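You operate a simulated robot arm through the tools that you are given. There is no shell and no other tool.

You run a simulated robot arm. Do the job below in one go: nothing can be reset, and whatever is moved stays where it is left.

## Task
Lock the turntable camera for shipping with the red block.
Fine: turn it to the white mark, block into the slot, clamp over it, cover on. Set down upright: cover.

Only the result counts: the job must be done as asked and must still hold three seconds after the hand-in. Knocking over, shifting, dropping, spilling or breaking anything else fails it. Lids that push on must go on centred and level and be pressed home; caps that screw on are set level and turned clockwise until they are tight.

## Robot
A 7-joint arm with a two-finger parallel gripper, fixed in place. Base frame: the origin is on the floor under the middle of its stand, x ahead of it, y to its left, z up; the work surface is at about z = 800. Readings come in mm, degrees, newtons and seconds.
With the tool pointing down near the work surface it reaches from about 120 to 700 mm from the base axis. Its first joint turns from -115.0 to 115.0 degrees. Payload 3.91 kg.
Tool frame: the origin (TCP) lies between the finger pads and is the grasp point; the fingertips stand 30 mm ahead of it; z points along the fingers, y is the line along which they close. The gripper opens to 110 mm. The fingers are 20 mm wide and 10 mm thick; the gripper's body (48 by 112 mm) begins 55 mm behind the TCP.
Orientation is that of the tool frame in the base frame, as a unit quaternion [x, y, z, w]. With the fingers straight down and closing along the base's y, the tool's x points along the base's -x, its y along +y and its z along -z.

## Interface
- The arm moves only by the tool play_rows. Its argument "plan" is a list of rows, each an object of numbers (a shift or turn left out is 0, a gripper value left out holds the last): "ax", "ay", "az": the turn, a rotation vector about the base's x, y, z in rad; "x", "y", "z": the shift along the base's x, y, z in mm; "gripper": the opening, from 0 (shut) to 1 (fully open). In form: [{"ax": .., "ay": .., "az": .., "x": .., "y": .., "z": .., "gripper": ..}, ...]. A call has 1 to 20 rows; each row shifts and turns the commanded pose from where the row before left it. Rows are played at 5 a second. More than 50 mm and 8.6 degrees between two rows, or a gripper value outside its range, and nothing of the call is played. Where a pose cannot be reached the arm comes as near as it can. A force on the tool above 70 N (or 10 N above the force at the start of the call, whichever is more), or a blocked arm, ends the call early, and 0.2 s more pass. Each finger travels about 108 mm/s and halts on what it meets, pressing with about 38 N; the grip force reading is that of the motor and also rises with nothing between the fingers. The clock runs only during rows and for 0.2 s after the last one: add rows that do not move to give the fingers time. It gives the time, the measured TCP pose, the force on the tool (base axes), the opening and the grip force at its end, in the units of the frame above (readings bear some noise), with the torque about the TCP (base axes, N m) and any sound that the robot's microphone picked up.
- Cameras (640 x 400 px; columns grow to the right, rows downward): "scene" is fixed at [52.3, -634.2, 1467.8]; the picture's right is [0.67, -0.74, 0.00], its down [-0.28, -0.25, -0.93] and it looks along [0.69, 0.62, -0.38] (base axes); focal length 343 px, centre (320, 200). "wrist" rides on the gripper at [72, 17, -103] in the tool frame; the picture's right is [-0.23, 0.97, 0.00], its down [-0.76, -0.18, -0.62] and it looks along [-0.61, -0.14, 0.78] (tool axes); focal length 222 px, centre (320, 200). There is no depth. A picture from a camera that has moved, and an enlarged one, comes with that camera's place and axes in the base frame and with its lens. The place of the scene camera against the robot may be out by one fixed shift of up to 25 mm in any direction.
- get_image(camera): a new picture of that camera. The clock stands still meanwhile.
- slide_trunk(by): slides the trunk up (or, below 0, down) by that many mm; the arm rides with it, the base frame stays. It gives what a move gives, with no picture.
- enlarge(camera, box): a new picture of the part [left, top, right, bottom] of that camera's present view, enlarged. The clock stands still meanwhile.
- hand_in(): hands the job in; it is judged then, once.

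Places have to be worked out from the pictures, the camera data and where the tool is seen. Open the gripper and draw the arm clear of the work before you hand the job in, unless the task says otherwise.

The tools are called after "Emit:" as a command line: name --argument value ..., lists and objects as JSON in quotes. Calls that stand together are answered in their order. play_rows: Moves the arm, as the interface text tells. Its arguments: {"type":"object","properties":{"plan":{"type":"array","items":{"type":"object","properties":{"ax":{"type":"number"},"ay":{"type":"number"},"az":{"type":"number"},"x":{"type":"number"},"y":{"type":"number"},"z":{"type":"number"},"gripper":{"type":"number"}}}}},"required":["plan"]} The other tools are called the same way: slide_trunk (by) moves the trunk up or down; get_image (camera) takes a picture; enlarge (camera, box) takes an enlarged picture of a part of a camera's view; hand_in () hands the job in.

At the start:

```text
time_s: 0.0
tool_pos: [460.1, -17.1, 1342.3]
orientation: [0.0, 1.0, 0.0, 0.0]
force: [-0.7, 0.1, -0.9]
torque: [0.0, -0.01, 0.03]
gripper_width: 109.9
grasp_force: 0.0
trunk travel left (down, up): [-925.0, 65.0]
```

scene: 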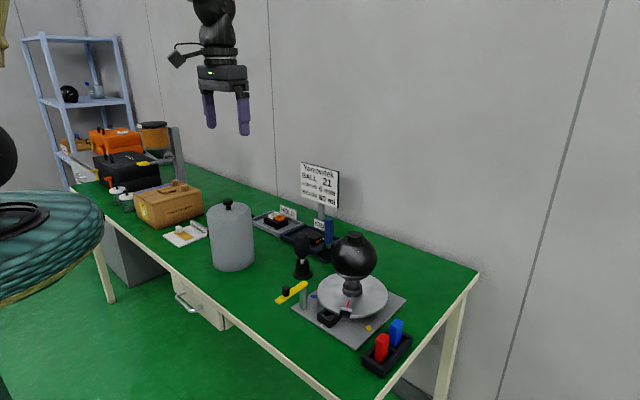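
wrist: 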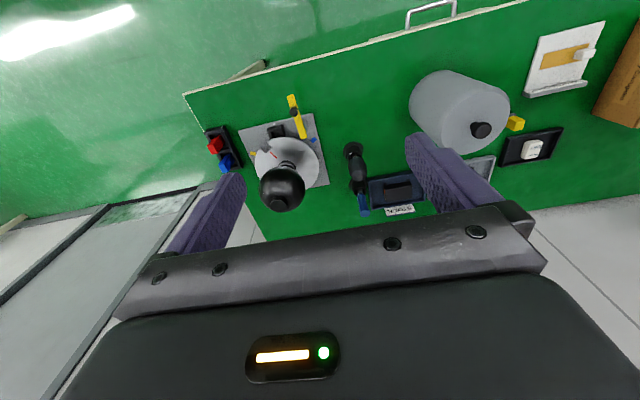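

The scene shows a turntable camera on a plate, a rack with red and blue blocks, a yellow clamp lever, and a grey cover. I'll look closer with enlarged pictures.

Emit:
enlarge --camera "scene" --box '[270, 210, 430, 390]'

Emit:
enlarge --camera "scene" --box '[130, 150, 350, 290]'

Emit:
enlarge --camera "wrist" --box '[190, 80, 350, 220]'

Emit:
enlarge --camera "scene" --box '[290, 150, 350, 210]'

```text
2.22 times, centred on (350, 300) of scene
camera zoom: at [52.3, -634.2, 1467.8], right [0.67, -0.74, 0.0], down [-0.28, -0.25, -0.93], along [0.69, 0.62, -0.38], focal length 762 px, centre (253, -22)
```

zoom: 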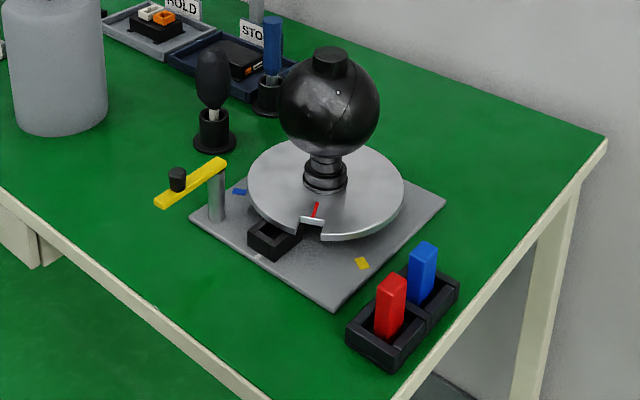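

```text
2.86 times, centred on (240, 220) of scene
camera zoom: at [52.3, -634.2, 1467.8], right [0.67, -0.74, 0.0], down [-0.28, -0.25, -0.93], along [0.69, 0.62, -0.38], focal length 980 px, centre (549, 143)
```

zoom: 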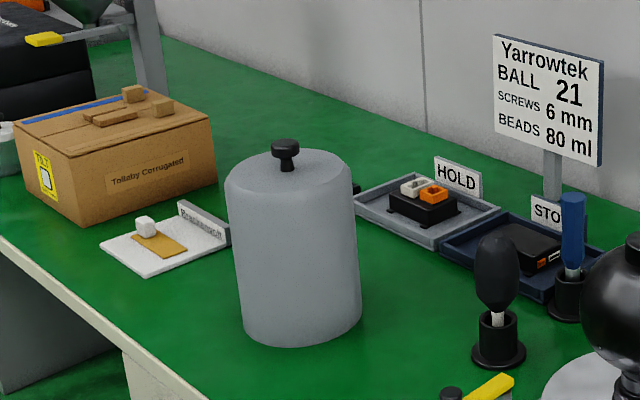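

```text
2.86 times, centred on (270, 150) of wrist
camera zoom: at [387.3, 0.2, 1446.2], right [0.23, 0.97, 0.0], down [0.76, -0.18, 0.62], along [0.61, -0.14, -0.78], focal length 635 px, centre (463, 343)
```

zoom: 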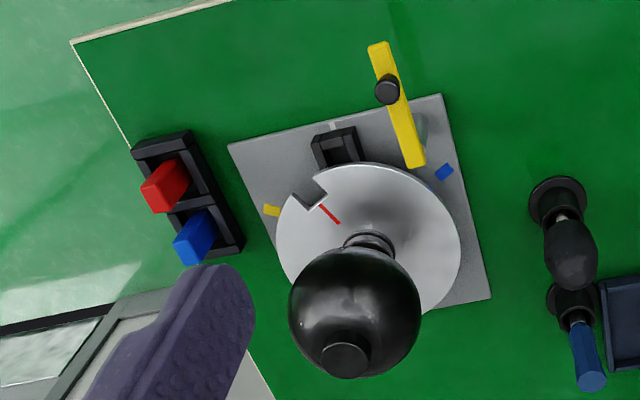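

```text
6.67 times, centred on (320, 180) of scene
camera zoom: at [52.3, -634.2, 1467.8], right [0.67, -0.74, 0.0], down [-0.28, -0.25, -0.93], along [0.69, 0.62, -0.38], focal length 2286 px, centre (320, 333)
```

zoom: 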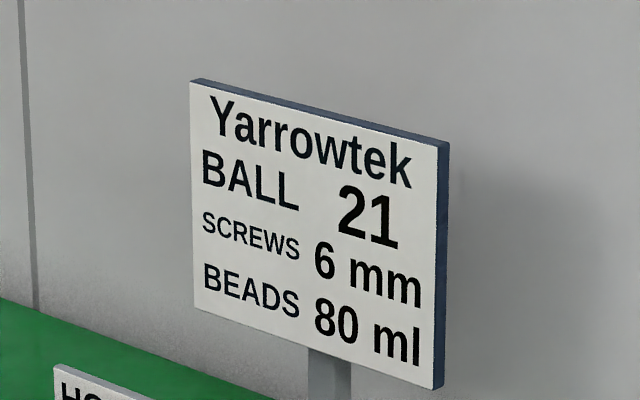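

The turntable centre looks to be near (700, -175), with the red block at about (585, -345), so both are near the edge of reach. I'll move over the area while still high up to see the details.

Emit:
play_rows --plan '[{"x": 10, "y": -35, "z": -25}, {"x": 10, "y": -35, "z": -25}, {"x": 10, "y": -35, "z": -25}, {"x": 10, "y": -35, "z": -25}, {}]'

Emit:
get_image --camera "wrist"

Emit:
get_image --camera "scene"

```text
time_s: 1.2
tool_pos: [500.0, -155.5, 1244.2]
orientation: [0.0, 1.0, -0.001, -0.001]
force: [-0.4, 0.3, -0.9]
torque: [0.01, 0.01, 0.02]
gripper_width: 110.1
grasp_force: 0.0
trunk travel left (down, up): [-925.0, 65.0]
```

```text
taken
camera wrist: at [425.9, -138.4, 1347.1], right [0.23, 0.97, 0.0], down [0.76, -0.18, 0.62], along [0.61, -0.14, -0.78], focal length 222 px, centre (320, 200)
```

wrist: 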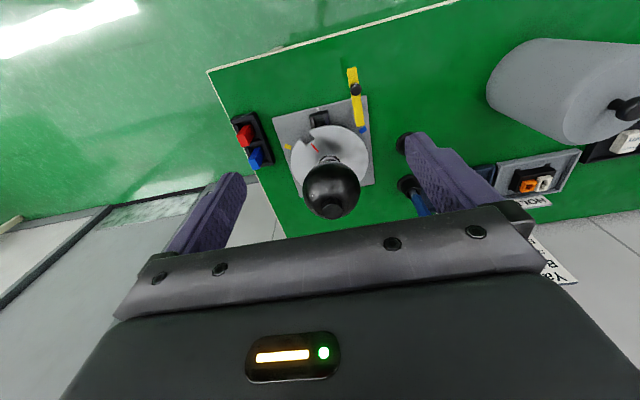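

```text
taken
```

scene: 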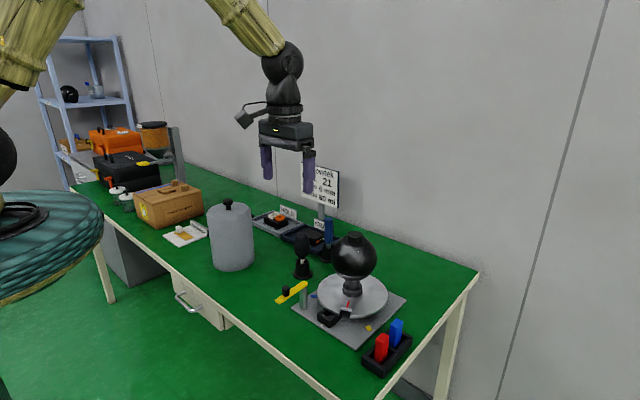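

The view is closer now. I'll enlarge the turntable area to measure the notch, white mark, slot, clamp and blocks.

Emit:
enlarge --camera "wrist" --box '[260, 60, 400, 220]'

Emit:
enlarge --camera "wrist" --box '[220, 90, 300, 190]'

Emit:
enlarge --camera "scene" --box '[270, 270, 420, 380]'

```text
2.50 times, centred on (330, 140) of wrist
camera zoom: at [425.9, -138.4, 1347.1], right [0.23, 0.97, 0.0], down [0.76, -0.18, 0.62], along [0.61, -0.14, -0.78], focal length 555 px, centre (295, 350)
```

zoom: 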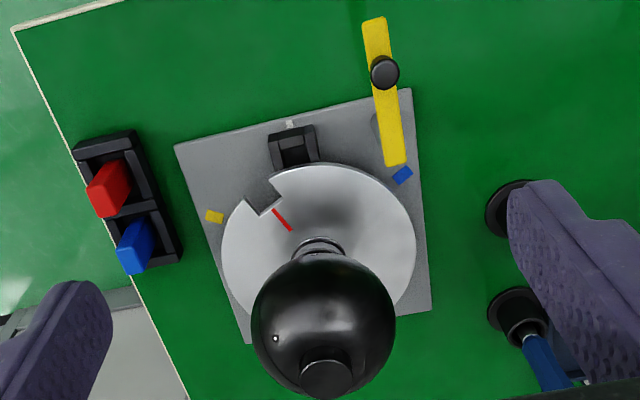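

```text
4.00 times, centred on (260, 140) of wrist
camera zoom: at [425.9, -138.4, 1347.1], right [0.23, 0.97, 0.0], down [0.76, -0.18, 0.62], along [0.61, -0.14, -0.78], focal length 888 px, centre (560, 440)
```

zoom: 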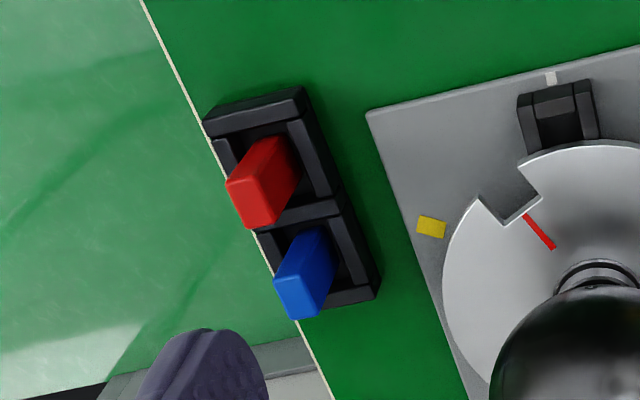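

```text
3.64 times, centred on (345, 325) of scene
camera zoom: at [52.3, -634.2, 1467.8], right [0.67, -0.74, 0.0], down [-0.28, -0.25, -0.93], along [0.69, 0.62, -0.38], focal length 1247 px, centre (229, -254)
```

zoom: 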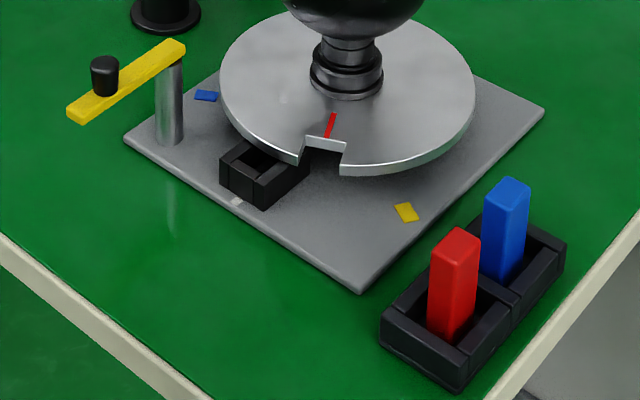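

The plate is axis-aligned with the white mark near (580, -179), and the disc centre is near (710, -180) with a radius of about 100. The shoulder is high, so I'll lower the trunk to gain reach and get closer views.

Emit:
slide_trunk --by -150

Emit:
get_image --camera "wrist"

Emit:
get_image --camera "scene"

```text
time_s: 3.0
tool_pos: [500.7, -155.4, 1093.4]
orientation: [0.0, 1.0, 0.0, 0.0]
force: [-0.2, 0.8, 0.2]
torque: [-0.03, -0.03, -0.04]
gripper_width: 109.9
grasp_force: 0.0
trunk travel left (down, up): [-775.0, 215.0]
```

```text
taken
camera wrist: at [426.5, -139.0, 1197.0], right [0.23, 0.97, 0.0], down [0.76, -0.18, 0.62], along [0.61, -0.14, -0.78], focal length 222 px, centre (320, 200)
```

wrist: 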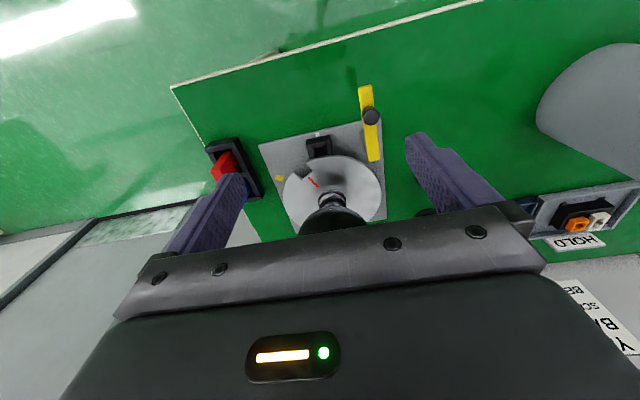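

```text
taken
```

scene: 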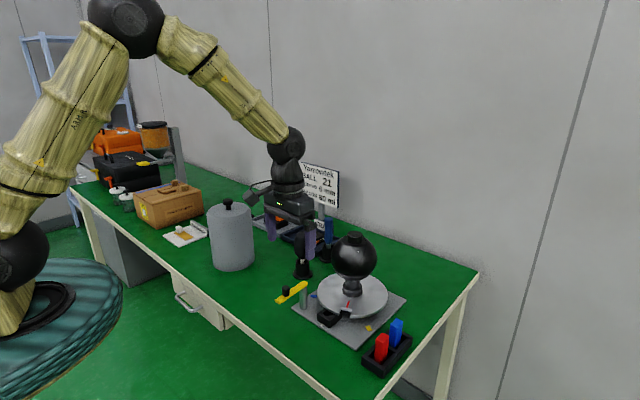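

The shoulder is now around z=1200, which suits this work. I'll take enlarged wrist views from this pose to triangulate against the earlier ones.

Emit:
enlarge --camera "wrist" --box '[250, 70, 400, 240]'

Emit:
enlarge --camera "wrist" --box '[190, 120, 290, 220]'

Emit:
enlarge --camera "wrist" --box '[270, 120, 350, 200]'

```text
2.35 times, centred on (325, 155) of wrist
camera zoom: at [426.5, -139.0, 1197.0], right [0.23, 0.97, 0.0], down [0.76, -0.18, 0.62], along [0.61, -0.14, -0.78], focal length 523 px, centre (308, 306)
```

zoom: 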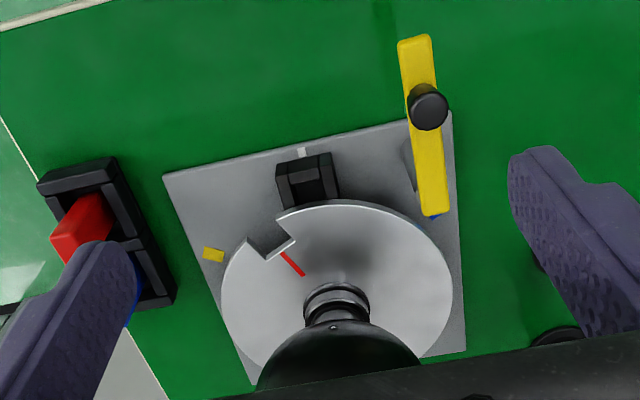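

```text
4.00 times, centred on (240, 170) of wrist
camera zoom: at [426.5, -139.0, 1197.0], right [0.23, 0.97, 0.0], down [0.76, -0.18, 0.62], along [0.61, -0.14, -0.78], focal length 888 px, centre (640, 320)
```

zoom: 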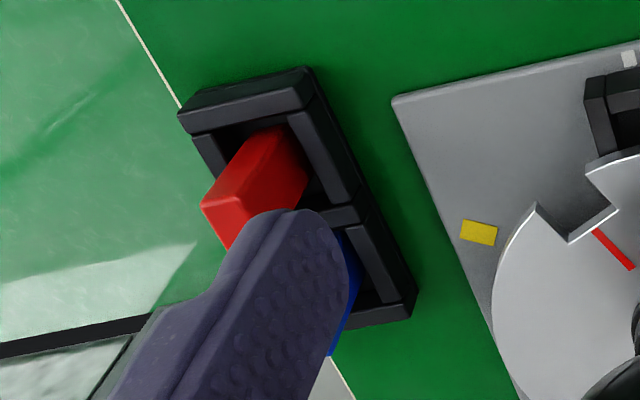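

```text
5.00 times, centred on (310, 160) of wrist
camera zoom: at [426.5, -139.0, 1197.0], right [0.23, 0.97, 0.0], down [0.76, -0.18, 0.62], along [0.61, -0.14, -0.78], focal length 1111 px, centre (370, 400)
```

zoom: 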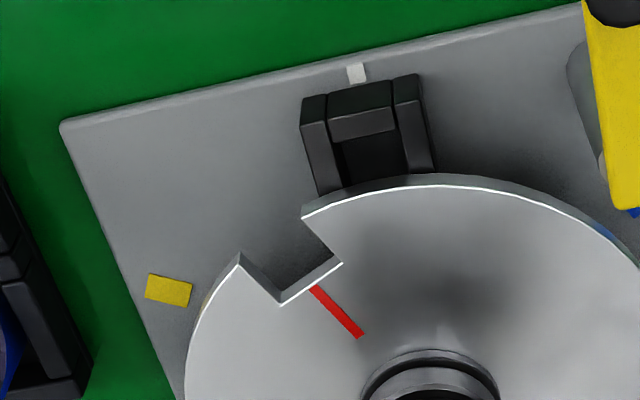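

Triangulation puts the plate top at z≈812, the disc top at z≈855 with its centre near (700,-179), and the notch about 24.5° off the white mark. I'll zoom further into the slot box and the blocks to get their sizes.

Emit:
enlarge --camera "wrist" --box '[300, 125, 340, 165]'

Emit:
enlarge --camera "scene" --box '[312, 290, 362, 335]'

Emit:
enlarge --camera "scene" --box '[355, 310, 420, 380]'

Emit:
enlarge --camera "scene" --box '[270, 270, 330, 320]'

Emit:
enlarge --camera "scene" --box '[320, 225, 400, 305]'

```text
10.00 times, centred on (320, 145) of wrist
camera zoom: at [426.5, -139.0, 1197.0], right [0.23, 0.97, 0.0], down [0.76, -0.18, 0.62], along [0.61, -0.14, -0.78], focal length 2221 px, centre (320, 750)
```

zoom: 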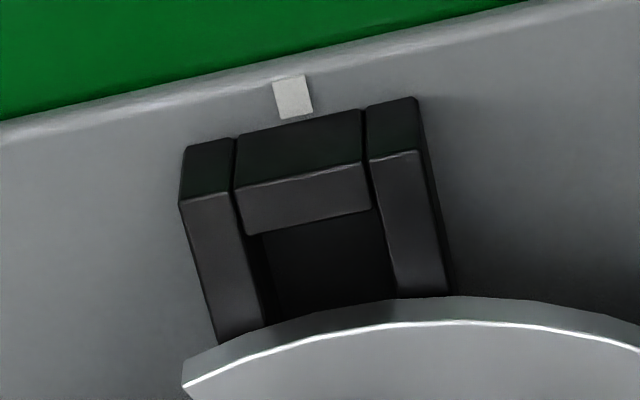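

```text
8.89 times, centred on (337, 312) of scene
camera zoom: at [52.3, -634.2, 1467.8], right [0.67, -0.74, 0.0], down [-0.28, -0.25, -0.93], along [0.69, 0.62, -0.38], focal length 3048 px, centre (169, -800)
```

zoom: 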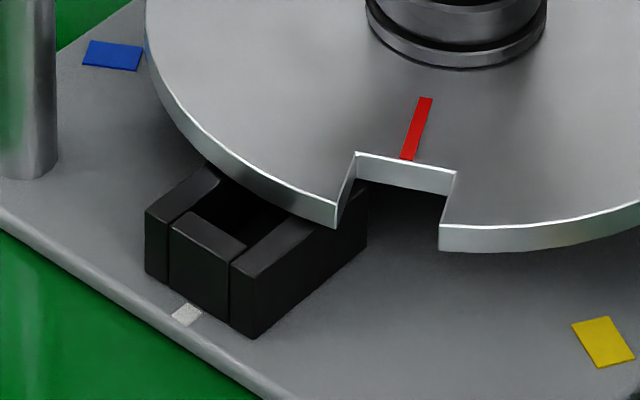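

```text
5.71 times, centred on (388, 345) of scene
camera zoom: at [52.3, -634.2, 1467.8], right [0.67, -0.74, 0.0], down [-0.28, -0.25, -0.93], along [0.69, 0.62, -0.38], focal length 1959 px, centre (-66, -629)
```

zoom: 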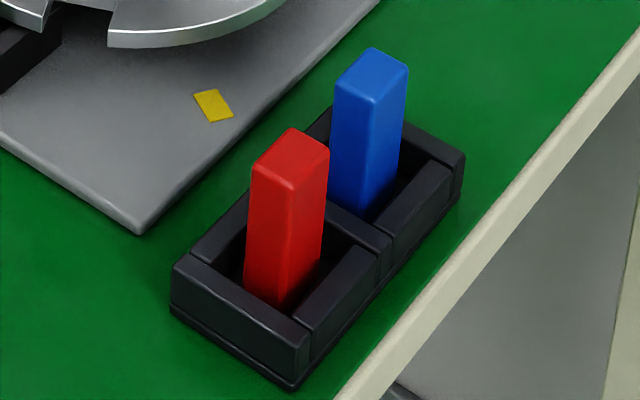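

```text
8.00 times, centred on (300, 295) of scene
camera zoom: at [52.3, -634.2, 1467.8], right [0.67, -0.74, 0.0], down [-0.28, -0.25, -0.93], along [0.69, 0.62, -0.38], focal length 2743 px, centre (480, -560)
```

zoom: 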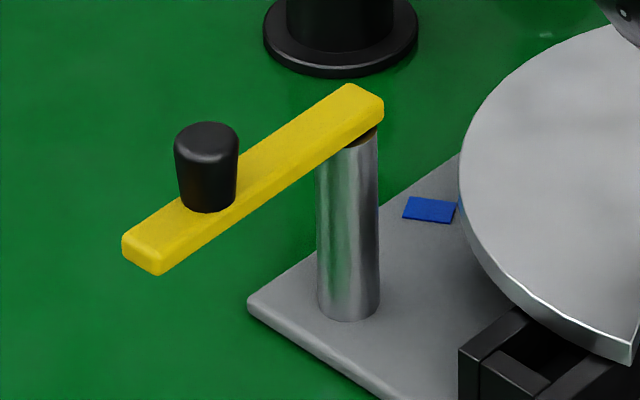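

```text
5.00 times, centred on (360, 265) of scene
camera zoom: at [52.3, -634.2, 1467.8], right [0.67, -0.74, 0.0], down [-0.28, -0.25, -0.93], along [0.69, 0.62, -0.38], focal length 1714 px, centre (120, -125)
```

zoom: 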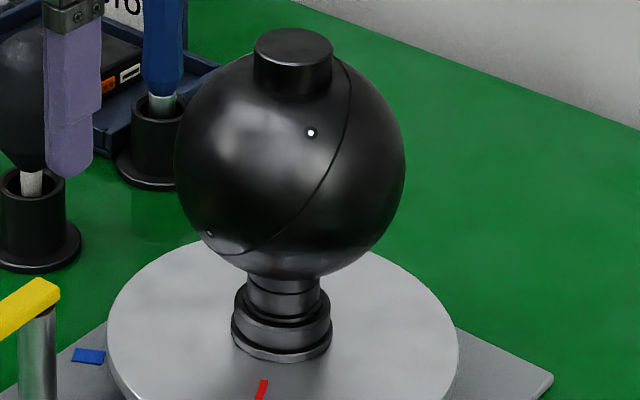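

The box top is at z≈836 with its pocket at about x 591–627, y −191…−168, and the block is roughly 30 × 19 mm in section. I'll turn the disc with closed fingers placed in its notch, so I close the gripper and move nearer the notch while still above everything.

Emit:
play_rows --plan '[{"x": 15, "y": -16, "z": -20, "gripper": 0}, {"x": 15, "y": -16, "z": -20}, {"x": 15, "y": -16, "z": -20}, {"x": 15, "y": -15, "z": -20}, {}]'

Emit:
get_image --camera "wrist"

Emit:
enlarge --camera "wrist" --box '[250, 90, 390, 250]'

Emit:
enlarge --camera "scene" --box '[270, 180, 420, 340]'

```text
time_s: 4.2
tool_pos: [560.6, -218.2, 1011.9]
orientation: [0.001, 1.0, 0.0, 0.0]
force: [0.3, -0.7, 1.1]
torque: [-0.04, 0.02, -0.01]
gripper_width: 0.1
grasp_force: 37.2
trunk travel left (down, up): [-775.0, 215.0]
```

```text
taken
camera wrist: at [485.9, -201.9, 1115.6], right [0.23, 0.97, 0.0], down [0.76, -0.18, 0.62], along [0.61, -0.14, -0.78], focal length 222 px, centre (320, 200)
```

wrist: 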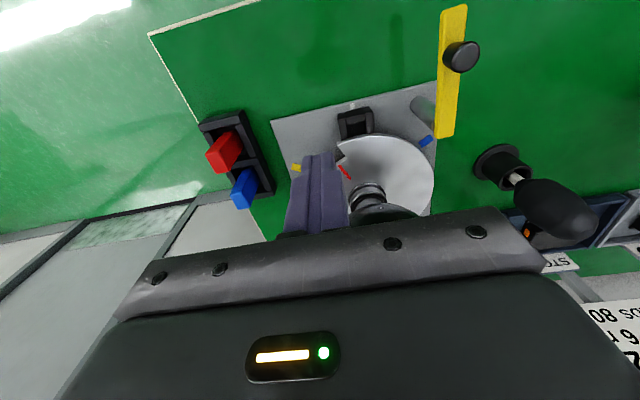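

```text
2.50 times, centred on (320, 170) of wrist
camera zoom: at [485.9, -201.9, 1115.6], right [0.23, 0.97, 0.0], down [0.76, -0.18, 0.62], along [0.61, -0.14, -0.78], focal length 555 px, centre (320, 275)
```

zoom: 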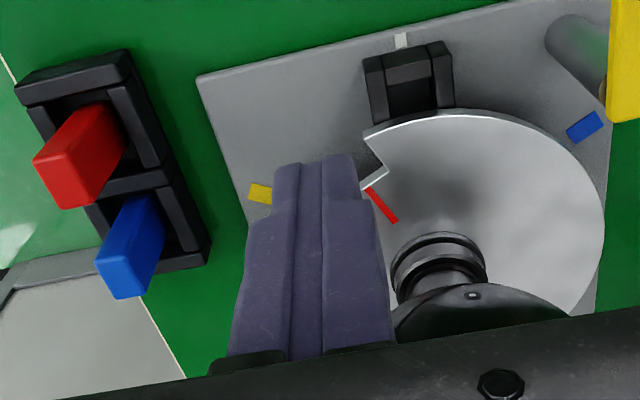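

```text
2.50 times, centred on (345, 260) of scene
camera zoom: at [52.3, -634.2, 1467.8], right [0.67, -0.74, 0.0], down [-0.28, -0.25, -0.93], along [0.69, 0.62, -0.38], focal length 857 px, centre (258, 50)
```

zoom: 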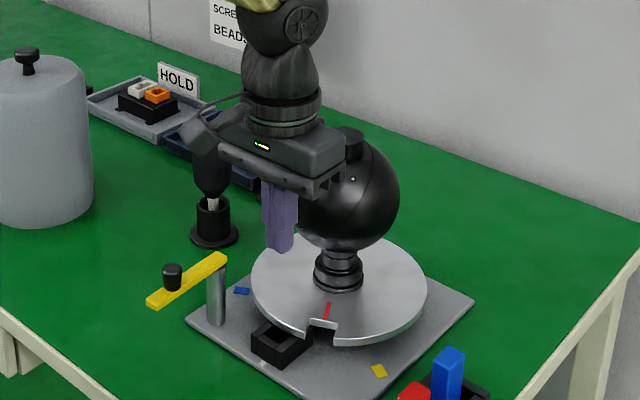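

The closed fingers are in view, and the scene camera agrees with the tool readings to about (10, 23) mm. I'll yaw the tool about 24.5° to line up with the notch and move over it at roughly (612.7, -219.5), staying above the disc.

Emit:
play_rows --plan '[{"az": 0.143}, {"az": 0.143}, {"az": 0.143}, {"x": 17, "z": -10}, {"x": 17, "z": -20, "y": -1}, {"x": 18, "z": -30}, {"z": -40}, {}]'

Emit:
enlarge --camera "wrist" --box '[250, 90, 390, 250]'

Emit:
enlarge --camera "scene" --box '[280, 200, 400, 340]'

```text
time_s: 6.0
tool_pos: [612.7, -221.7, 912.4]
orientation: [-0.213, 0.977, 0.0, 0.0]
force: [-0.2, -0.6, -0.4]
torque: [0.04, 0.01, -0.02]
gripper_width: 0.0
grasp_force: 37.7
trunk travel left (down, up): [-775.0, 215.0]
```

```text
2.50 times, centred on (320, 170) of wrist
camera zoom: at [539.1, -236.0, 1016.1], right [-0.2, 0.98, 0.0], down [0.77, 0.16, 0.62], along [0.61, 0.12, -0.78], focal length 555 px, centre (320, 275)
```

zoom: 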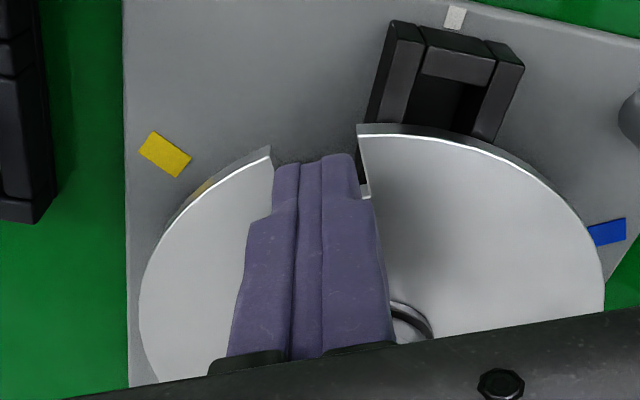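

```text
2.86 times, centred on (340, 270) of scene
camera zoom: at [52.3, -634.2, 1467.8], right [0.67, -0.74, 0.0], down [-0.28, -0.25, -0.93], along [0.69, 0.62, -0.38], focal length 980 px, centre (263, 0)
```

zoom: 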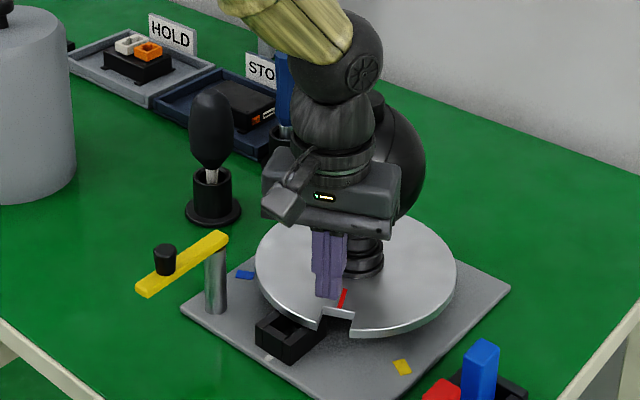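

The fingers line up with the notch, with about 2.5 mm of clearance to the right wall and 4.8 mm to the left. I'll shift 1 mm and descend so the tips sit just below the disc top at z≈849, still above the slot box.

Emit:
play_rows --plan '[{"x": 0.4, "y": -0.9, "z": -10}, {"z": -10}, {"z": -8}, {"z": -5}, {}]'

Emit:
enlarge --camera "wrist" --box '[250, 90, 390, 250]'

Emit:
enlarge --camera "scene" --box '[290, 230, 390, 340]'

```text
time_s: 7.2
tool_pos: [612.1, -222.5, 879.9]
orientation: [-0.212, 0.977, 0.0, 0.0]
force: [0.6, -0.7, 0.5]
torque: [0.01, 0.02, 0.02]
gripper_width: 0.0
grasp_force: 37.6
trunk travel left (down, up): [-775.0, 215.0]
```

```text
2.50 times, centred on (320, 170) of wrist
camera zoom: at [538.1, -235.9, 983.6], right [-0.2, 0.98, 0.0], down [0.77, 0.16, 0.62], along [0.61, 0.12, -0.78], focal length 555 px, centre (320, 275)
```

zoom: 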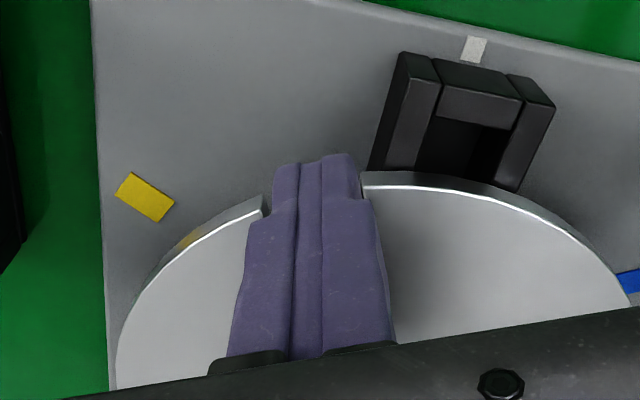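

```text
3.64 times, centred on (340, 285) of scene
camera zoom: at [52.3, -634.2, 1467.8], right [0.67, -0.74, 0.0], down [-0.28, -0.25, -0.93], along [0.69, 0.62, -0.38], focal length 1247 px, centre (247, -109)
```

zoom: 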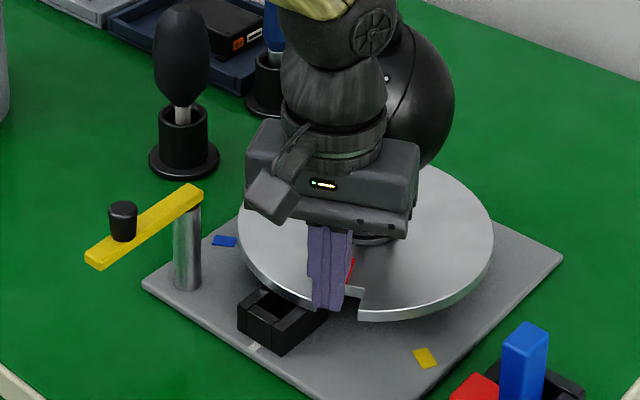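

The fingers are seated in the notch with no contact force. I'll push along the arc about the disc centre (700, -179.5) in small steps, yawing the tool along with it, and check halfway.

Emit:
play_rows --plan '[{"x": -1.6, "y": 3.7, "az": -0.0358}, {"x": -1.6, "y": 3.7, "az": -0.0358}, {"x": -1.3, "y": 3.8, "az": -0.0358}, {"x": -1.3, "y": 3.8, "az": -0.0358}, {"x": -1.0, "y": 3.9, "az": -0.0358}, {"x": -1.0, "y": 3.9, "az": -0.0358}]'

Emit:
enlarge --camera "wrist" --box '[250, 90, 390, 250]'

Emit:
enlarge --camera "scene" --box '[290, 230, 390, 340]'

```text
time_s: 8.6
tool_pos: [603.5, -197.6, 880.0]
orientation: [-0.107, 0.994, 0.0, 0.001]
force: [-0.4, 0.0, -0.2]
torque: [0.01, -0.02, 0.01]
gripper_width: 0.0
grasp_force: 37.8
trunk travel left (down, up): [-775.0, 215.0]
```

```text
2.50 times, centred on (320, 170) of wrist
camera zoom: at [529.0, -196.6, 984.4], right [0.02, 1.0, 0.0], down [0.78, -0.01, 0.62], along [0.62, -0.01, -0.78], focal length 555 px, centre (320, 275)
```

zoom: 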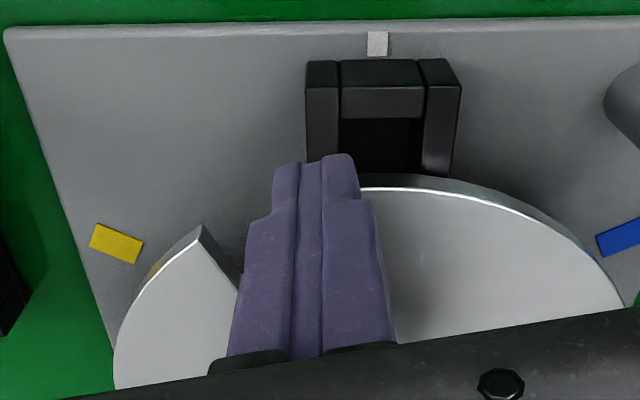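

```text
3.64 times, centred on (340, 285) of scene
camera zoom: at [52.3, -634.2, 1467.8], right [0.67, -0.74, 0.0], down [-0.28, -0.25, -0.93], along [0.69, 0.62, -0.38], focal length 1247 px, centre (247, -109)
```

zoom: 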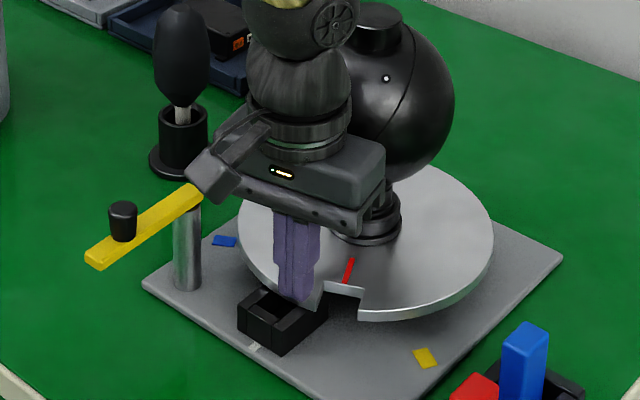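

There was no force, and the red line hasn't moved: the tips passed just above the disc. Re-triangulating with a wider baseline puts the disc top at z≈845, its centre near (707, -180), and the box top at about 832. I'll go back to the notch a little further inward and look again.

Emit:
play_rows --plan '[{"z": 10}, {"x": 5, "y": -8, "az": 0.0716}, {"x": 5, "y": -8, "az": 0.0716}, {"x": 4.8, "y": -8, "az": 0.0716}, {}]'

Emit:
enlarge --camera "wrist" --box '[270, 110, 370, 210]'

Emit:
enlarge --camera "scene" --box '[310, 260, 370, 330]'

```text
time_s: 9.8
tool_pos: [616.5, -227.0, 891.1]
orientation: [-0.213, 0.977, 0.002, -0.001]
force: [-24.5, -16.5, -4.3]
torque: [1.14, -1.77, -0.34]
gripper_width: 0.0
grasp_force: 37.4
trunk travel left (down, up): [-775.0, 215.0]
```

```text
4.00 times, centred on (320, 160) of wrist
camera zoom: at [542.0, -240.9, 994.3], right [-0.2, 0.98, 0.0], down [0.77, 0.15, 0.62], along [0.61, 0.12, -0.78], focal length 888 px, centre (320, 360)
```

zoom: 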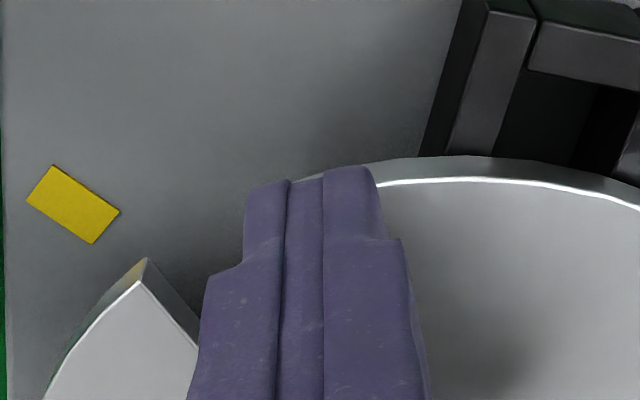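

```text
5.71 times, centred on (340, 295) of scene
camera zoom: at [52.3, -634.2, 1467.8], right [0.67, -0.74, 0.0], down [-0.28, -0.25, -0.93], along [0.69, 0.62, -0.38], focal length 1959 px, centre (206, -343)
```

zoom: 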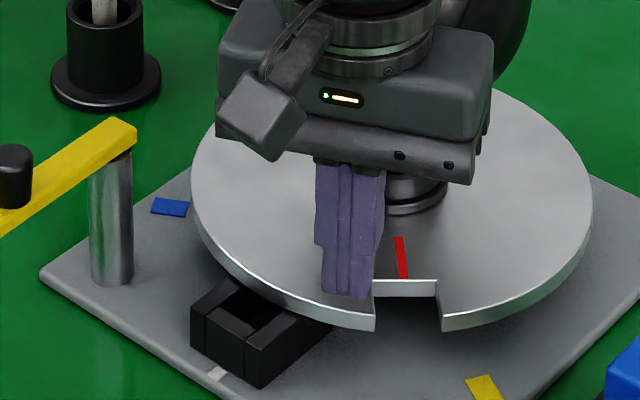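

The 30 N reading is the gripper body touching the camera ball: the torque puts contact about 70 mm above the TCP, and the force line runs through the turntable axis at (708, -179). That contact turned the disc further the wrong way. I'll back straight out along the radius and look again; from now on I'll tilt the tool so its body leans away from the ball.

Emit:
play_rows --plan '[{"x": -10, "y": -5}, {"x": -10, "y": -5}, {"x": -10, "y": -5, "z": 20}, {"z": 30}, {}]'

Emit:
enlarge --camera "wrist" --box '[250, 90, 390, 250]'

Emit:
enlarge --camera "scene" --box '[290, 220, 400, 340]'

```text
time_s: 10.9
tool_pos: [590.9, -236.3, 941.9]
orientation: [-0.213, 0.977, -0.001, 0.0]
force: [0.2, -0.1, 0.8]
torque: [-0.02, 0.03, -0.02]
gripper_width: 0.0
grasp_force: 37.2
trunk travel left (down, up): [-775.0, 215.0]
```

```text
2.50 times, centred on (320, 170) of wrist
camera zoom: at [516.1, -251.1, 1045.4], right [-0.2, 0.98, 0.0], down [0.77, 0.16, 0.62], along [0.61, 0.12, -0.78], focal length 555 px, centre (320, 275)
```

zoom: 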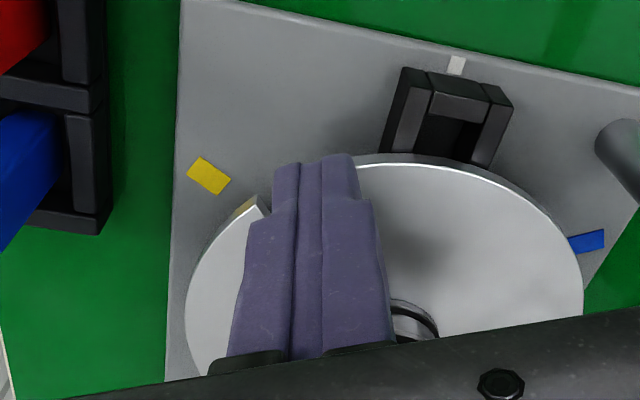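

```text
3.33 times, centred on (345, 280) of scene
camera zoom: at [52.3, -634.2, 1467.8], right [0.67, -0.74, 0.0], down [-0.28, -0.25, -0.93], along [0.69, 0.62, -0.38], focal length 1143 px, centre (237, -67)
```

zoom: 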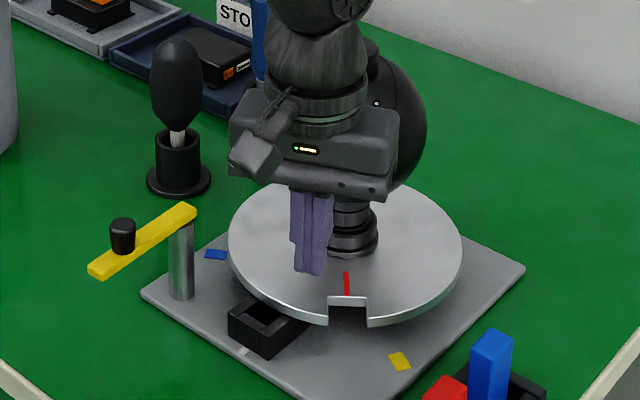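

The red line now sits about 41° from the white mark. The fingers block the wrist view, so I'll move aside to measure the notch.

Emit:
play_rows --plan '[{"x": -15, "y": 25, "z": 20}, {"x": -15, "y": 25, "z": 20}, {}]'

Emit:
enlarge --camera "wrist" --box '[210, 100, 350, 240]'

Emit:
get_image --camera "wrist"

```text
time_s: 11.8
tool_pos: [558.7, -186.7, 980.4]
orientation: [-0.212, 0.977, 0.0, 0.0]
force: [-0.1, 0.2, 0.2]
torque: [-0.01, 0.0, 0.01]
gripper_width: 0.0
grasp_force: 38.0
trunk travel left (down, up): [-775.0, 215.0]
```

```text
2.86 times, centred on (280, 170) of wrist
camera zoom: at [485.2, -201.3, 1085.0], right [-0.2, 0.98, 0.0], down [0.77, 0.15, 0.62], along [0.61, 0.12, -0.78], focal length 635 px, centre (434, 286)
```

zoom: 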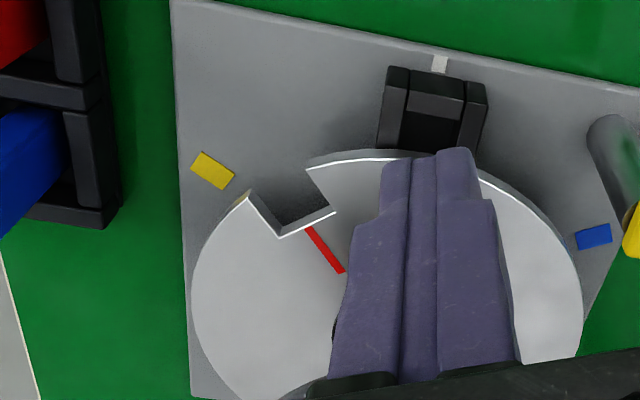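

```text
taken
camera wrist: at [485.2, -201.3, 1085.0], right [-0.2, 0.98, 0.0], down [0.77, 0.15, 0.62], along [0.61, 0.12, -0.78], focal length 222 px, centre (320, 200)
```

wrist: 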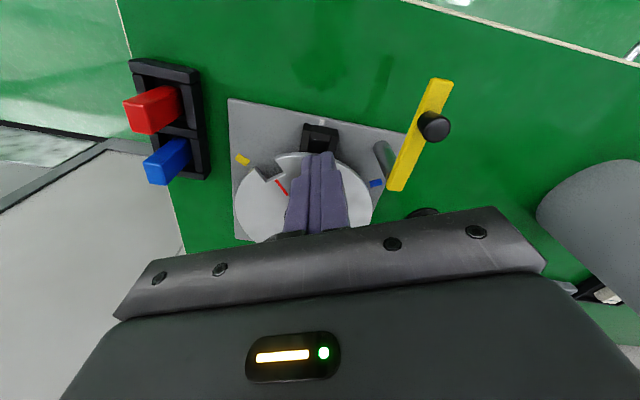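

From this view the notch is at about 38.4° from the white mark. I'll yaw to match, tilt the tool 12.6° so the body leans outward, and move to just outside the notch.

Emit:
play_rows --plan '[{"az": 0.1205}, {"az": 0.1205}, {"ax": 0.0683, "ay": -0.0862}, {"ax": 0.0683, "ay": -0.0862}, {"x": 16.6, "y": -23.3, "z": -26.3}, {"x": 16.6, "y": -23.3, "z": -26.3}, {"x": 16.7, "y": -23.3, "z": -26.4}, {}]'

Emit:
enlarge --camera "wrist" --box '[250, 90, 390, 250]'

Emit:
enlarge --camera "scene" --box '[290, 220, 400, 340]'

```text
time_s: 13.6
tool_pos: [610.0, -256.5, 900.1]
orientation: [-0.326, 0.939, 0.035, 0.104]
force: [-0.7, -0.2, -0.2]
torque: [0.05, 0.0, -0.01]
gripper_width: 0.1
grasp_force: 37.8
trunk travel left (down, up): [-775.0, 215.0]
```

```text
2.50 times, centred on (320, 170) of wrist
camera zoom: at [525.2, -301.7, 984.8], right [-0.43, 0.9, 0.05], down [0.59, 0.24, 0.77], along [0.69, 0.36, -0.63], focal length 555 px, centre (320, 275)
```

zoom: 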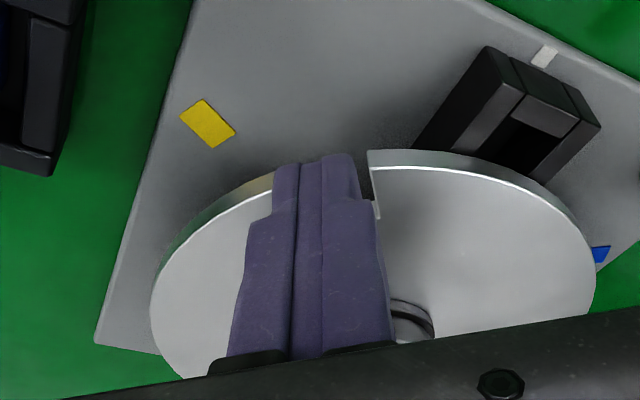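

```text
3.33 times, centred on (345, 280) of scene
camera zoom: at [52.3, -634.2, 1467.8], right [0.67, -0.74, 0.0], down [-0.28, -0.25, -0.93], along [0.69, 0.62, -0.38], focal length 1143 px, centre (237, -67)
```

zoom: 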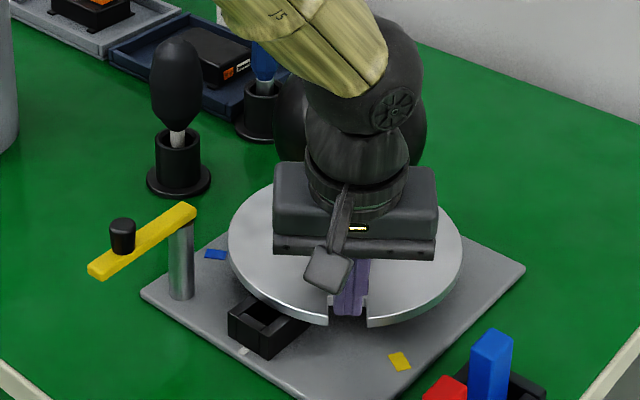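

The tool is tilted correctly and lines up with the notch, with about 4–5 mm to each wall. I'll move inward along the radius and then lower the tips into the notch.

Emit:
play_rows --plan '[{"x": 10.4, "y": 8.2}, {"x": 10.4, "y": 8.3}, {"z": -8}, {"z": -8}, {"z": -6}, {"z": -5}, {"z": -4.5}, {}]'

Emit:
enlarge --camera "wrist" --box '[270, 110, 370, 210]'

Emit:
enlarge --camera "scene" --box '[310, 260, 370, 330]'

```text
time_s: 15.3
tool_pos: [630.4, -240.5, 869.6]
orientation: [-0.327, 0.939, 0.036, 0.104]
force: [-0.2, -0.7, 1.0]
torque: [0.0, 0.01, 0.0]
gripper_width: 0.0
grasp_force: 37.7
trunk travel left (down, up): [-775.0, 215.0]
```

```text
4.00 times, centred on (320, 160) of wrist
camera zoom: at [545.8, -285.5, 955.3], right [-0.43, 0.9, 0.05], down [0.59, 0.24, 0.77], along [0.69, 0.36, -0.63], focal length 888 px, centre (320, 360)
```

zoom: 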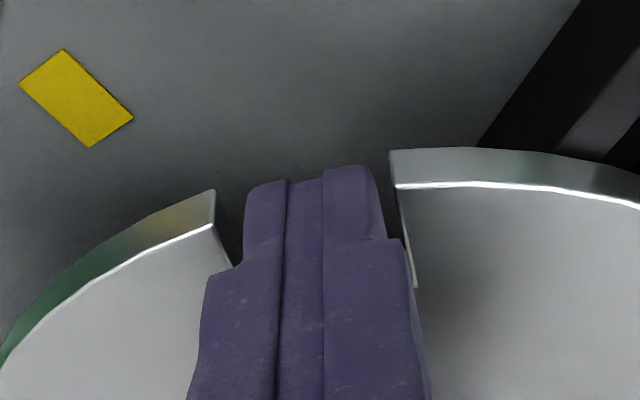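

```text
5.71 times, centred on (340, 295) of scene
camera zoom: at [52.3, -634.2, 1467.8], right [0.67, -0.74, 0.0], down [-0.28, -0.25, -0.93], along [0.69, 0.62, -0.38], focal length 1959 px, centre (206, -343)
```

zoom: 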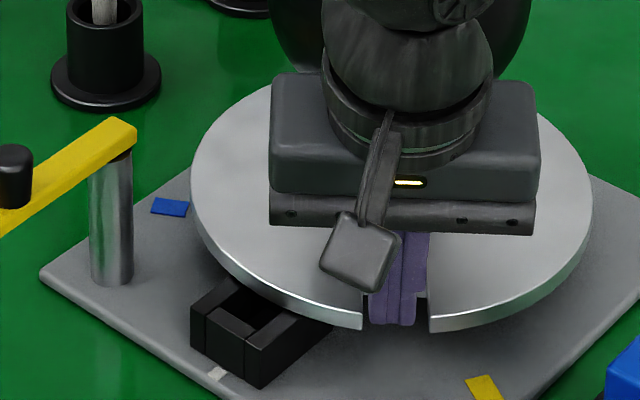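

The fingers are now clearly inside the notch, at the level of the disc. I'll spread them nearly to the notch width so they capture it, then carry the disc along the first half of the arc.

Emit:
play_rows --plan '[{"gripper": 0.075}, {}, {"x": -3.82, "y": 5.29, "az": -0.067}, {"x": -3.48, "y": 5.53, "az": -0.067}, {"x": -3.1, "y": 5.75, "az": -0.067}, {"x": -2.71, "y": 5.94, "az": -0.067}, {"x": -2.32, "y": 6.1, "az": -0.067}, {}]'

Emit:
enlarge --camera "wrist" --box '[250, 90, 390, 250]'

Emit:
enlarge --camera "scene" --box '[310, 260, 370, 330]'

```text
time_s: 17.1
tool_pos: [616.7, -211.9, 870.6]
orientation: [-0.166, 0.98, 0.018, 0.108]
force: [0.8, 0.2, -0.3]
torque: [-0.02, 0.02, 0.04]
gripper_width: 8.2
grasp_force: 0.0
trunk travel left (down, up): [-775.0, 215.0]
```

```text
2.50 times, centred on (320, 170) of wrist
camera zoom: at [520.8, -226.7, 955.0], right [-0.11, 0.99, 0.05], down [0.63, 0.03, 0.77], along [0.77, 0.12, -0.63], focal length 555 px, centre (320, 275)
```

zoom: 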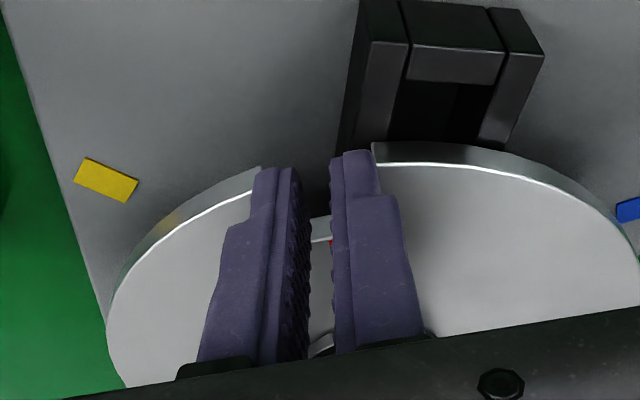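

```text
5.71 times, centred on (340, 295) of scene
camera zoom: at [52.3, -634.2, 1467.8], right [0.67, -0.74, 0.0], down [-0.28, -0.25, -0.93], along [0.69, 0.62, -0.38], focal length 1959 px, centre (206, -343)
```

zoom: 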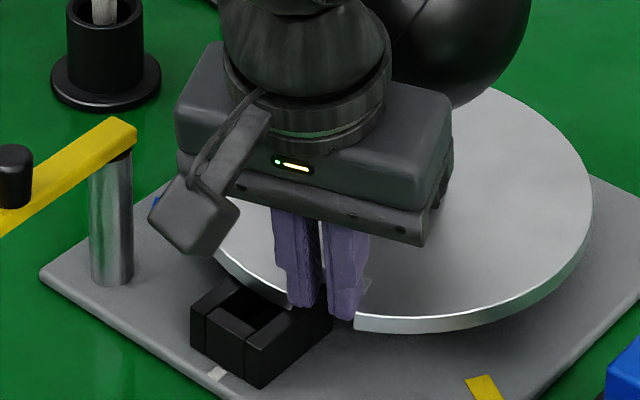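

The disc is turning with the fingers and there is no side force. I'll continue the arc to the white mark.

Emit:
play_rows --plan '[{"x": -1.91, "y": 6.25, "az": -0.067}, {"x": -1.5, "y": 6.35, "az": -0.067}, {"x": -1.07, "y": 6.45, "az": -0.067}, {"x": -0.64, "y": 6.49, "az": -0.067}, {"x": -0.22, "y": 6.53, "az": -0.067}, {}, {}]'

Emit:
enlarge --camera "wrist" --box '[250, 90, 390, 250]'

Emit:
enlarge --camera "scene" --box '[310, 260, 370, 330]'

```text
time_s: 18.8
tool_pos: [609.2, -179.9, 870.6]
orientation: [0.001, 0.994, 0.0, 0.11]
force: [0.3, 0.4, -0.3]
torque: [-0.01, 0.01, 0.01]
gripper_width: 8.3
grasp_force: 0.0
trunk travel left (down, up): [-775.0, 215.0]
```

```text
2.50 times, centred on (320, 170) of wrist
camera zoom: at [515.3, -162.6, 955.0], right [0.22, 0.97, 0.05], down [0.61, -0.18, 0.77], along [0.76, -0.14, -0.63], focal length 555 px, centre (320, 275)
```

zoom: 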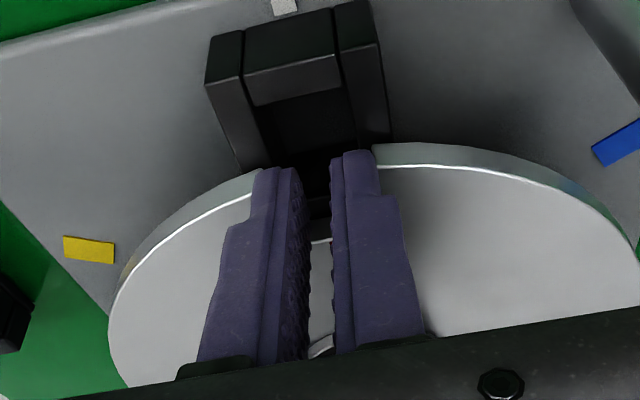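

```text
5.71 times, centred on (340, 295) of scene
camera zoom: at [52.3, -634.2, 1467.8], right [0.67, -0.74, 0.0], down [-0.28, -0.25, -0.93], along [0.69, 0.62, -0.38], focal length 1959 px, centre (206, -343)
```

zoom: 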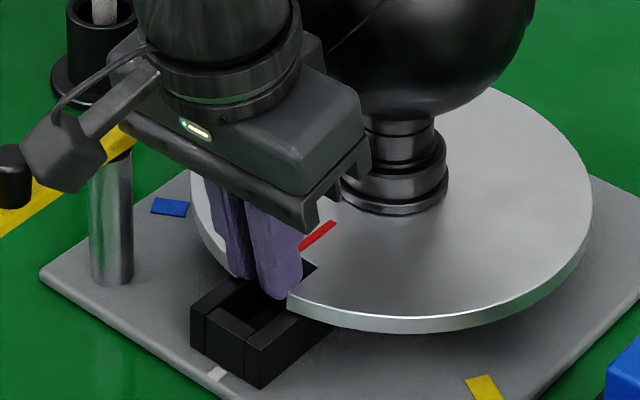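

The notch now sits over the slot at the white mark. I'll close the fingers, lift out vertically, and back off to check the alignment.

Emit:
play_rows --plan '[{"gripper": 0.02}, {}, {"z": 10}, {"z": 20}, {"z": 30}, {"x": -25, "z": 20}, {"x": -25, "y": 20, "z": 20}, {"x": -20, "y": 30, "z": 20}, {}]'

Emit:
get_image --camera "wrist"

Emit:
enlarge --camera "wrist" --box '[210, 90, 330, 210]'

Emit:
enlarge --camera "scene" --box '[310, 260, 370, 330]'

```text
time_s: 20.8
tool_pos: [538.9, -130.1, 989.6]
orientation: [0.001, 0.994, 0.0, 0.11]
force: [0.2, 0.2, -0.2]
torque: [0.01, -0.04, 0.01]
gripper_width: 2.2
grasp_force: 0.0
trunk travel left (down, up): [-775.0, 215.0]
```

```text
taken
camera wrist: at [445.6, -112.7, 1075.2], right [0.22, 0.97, 0.05], down [0.61, -0.18, 0.77], along [0.76, -0.14, -0.63], focal length 222 px, centre (320, 200)
```

wrist: 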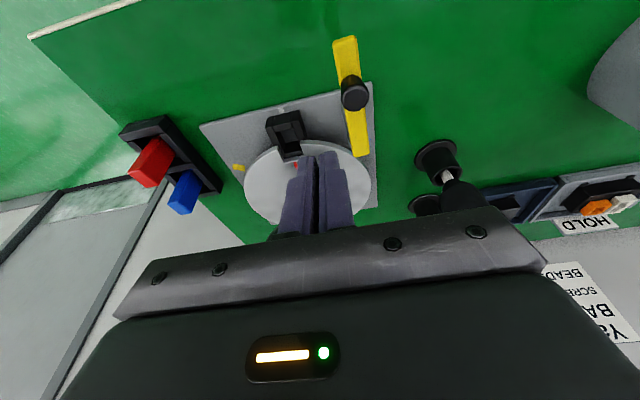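

```text
3.33 times, centred on (270, 150) of wrist
camera zoom: at [445.6, -112.7, 1075.2], right [0.22, 0.97, 0.05], down [0.61, -0.18, 0.77], along [0.76, -0.14, -0.63], focal length 740 px, centre (487, 367)
```

zoom: 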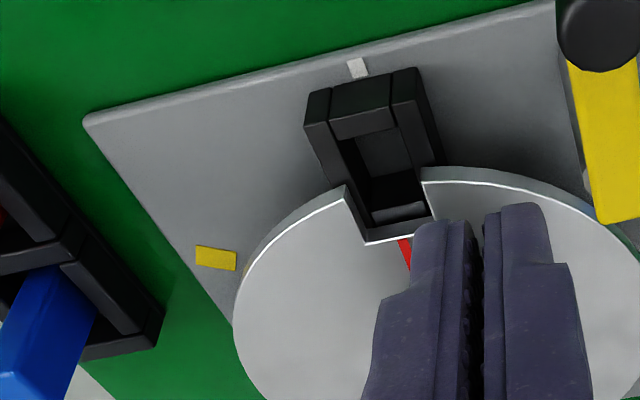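

```text
5.71 times, centred on (340, 295) of scene
camera zoom: at [52.3, -634.2, 1467.8], right [0.67, -0.74, 0.0], down [-0.28, -0.25, -0.93], along [0.69, 0.62, -0.38], focal length 1959 px, centre (206, -343)
```

zoom: 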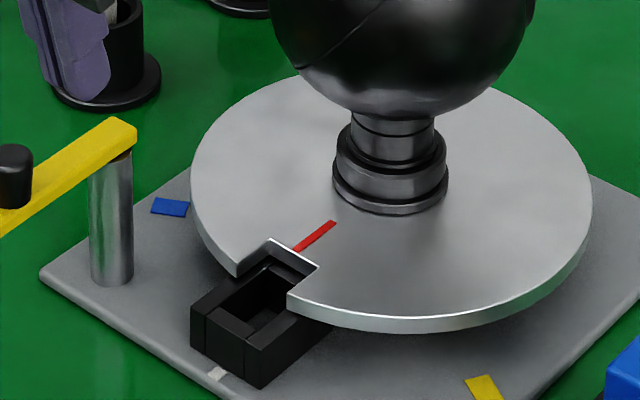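

The notch is centred on the slot, from y −194.7 to −164.4, parallel to x and in line with the white mark. Next I'll measure the red block and its rack.

Emit:
enlarge --camera "wrist" --box '[115, 105, 225, 225]'

Emit:
enlarge --camera "scene" --box '[355, 315, 415, 378]'

```text
3.33 times, centred on (170, 165) of wrist
camera zoom: at [445.6, -112.7, 1075.2], right [0.22, 0.97, 0.05], down [0.61, -0.18, 0.77], along [0.76, -0.14, -0.63], focal length 740 px, centre (820, 317)
```

zoom: 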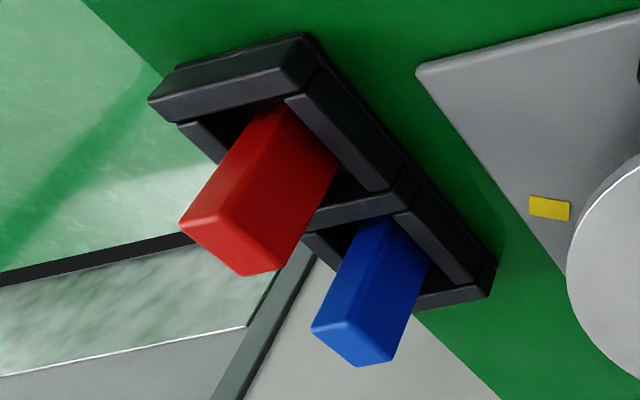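

```text
6.35 times, centred on (385, 346) of scene
camera zoom: at [52.3, -634.2, 1467.8], right [0.67, -0.74, 0.0], down [-0.28, -0.25, -0.93], along [0.69, 0.62, -0.38], focal length 2177 px, centre (-93, -730)
```

zoom: 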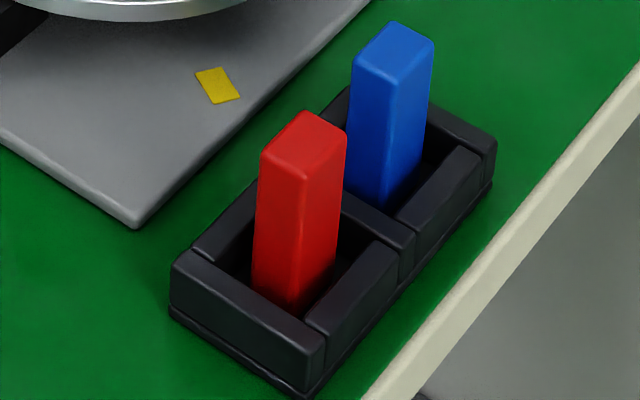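

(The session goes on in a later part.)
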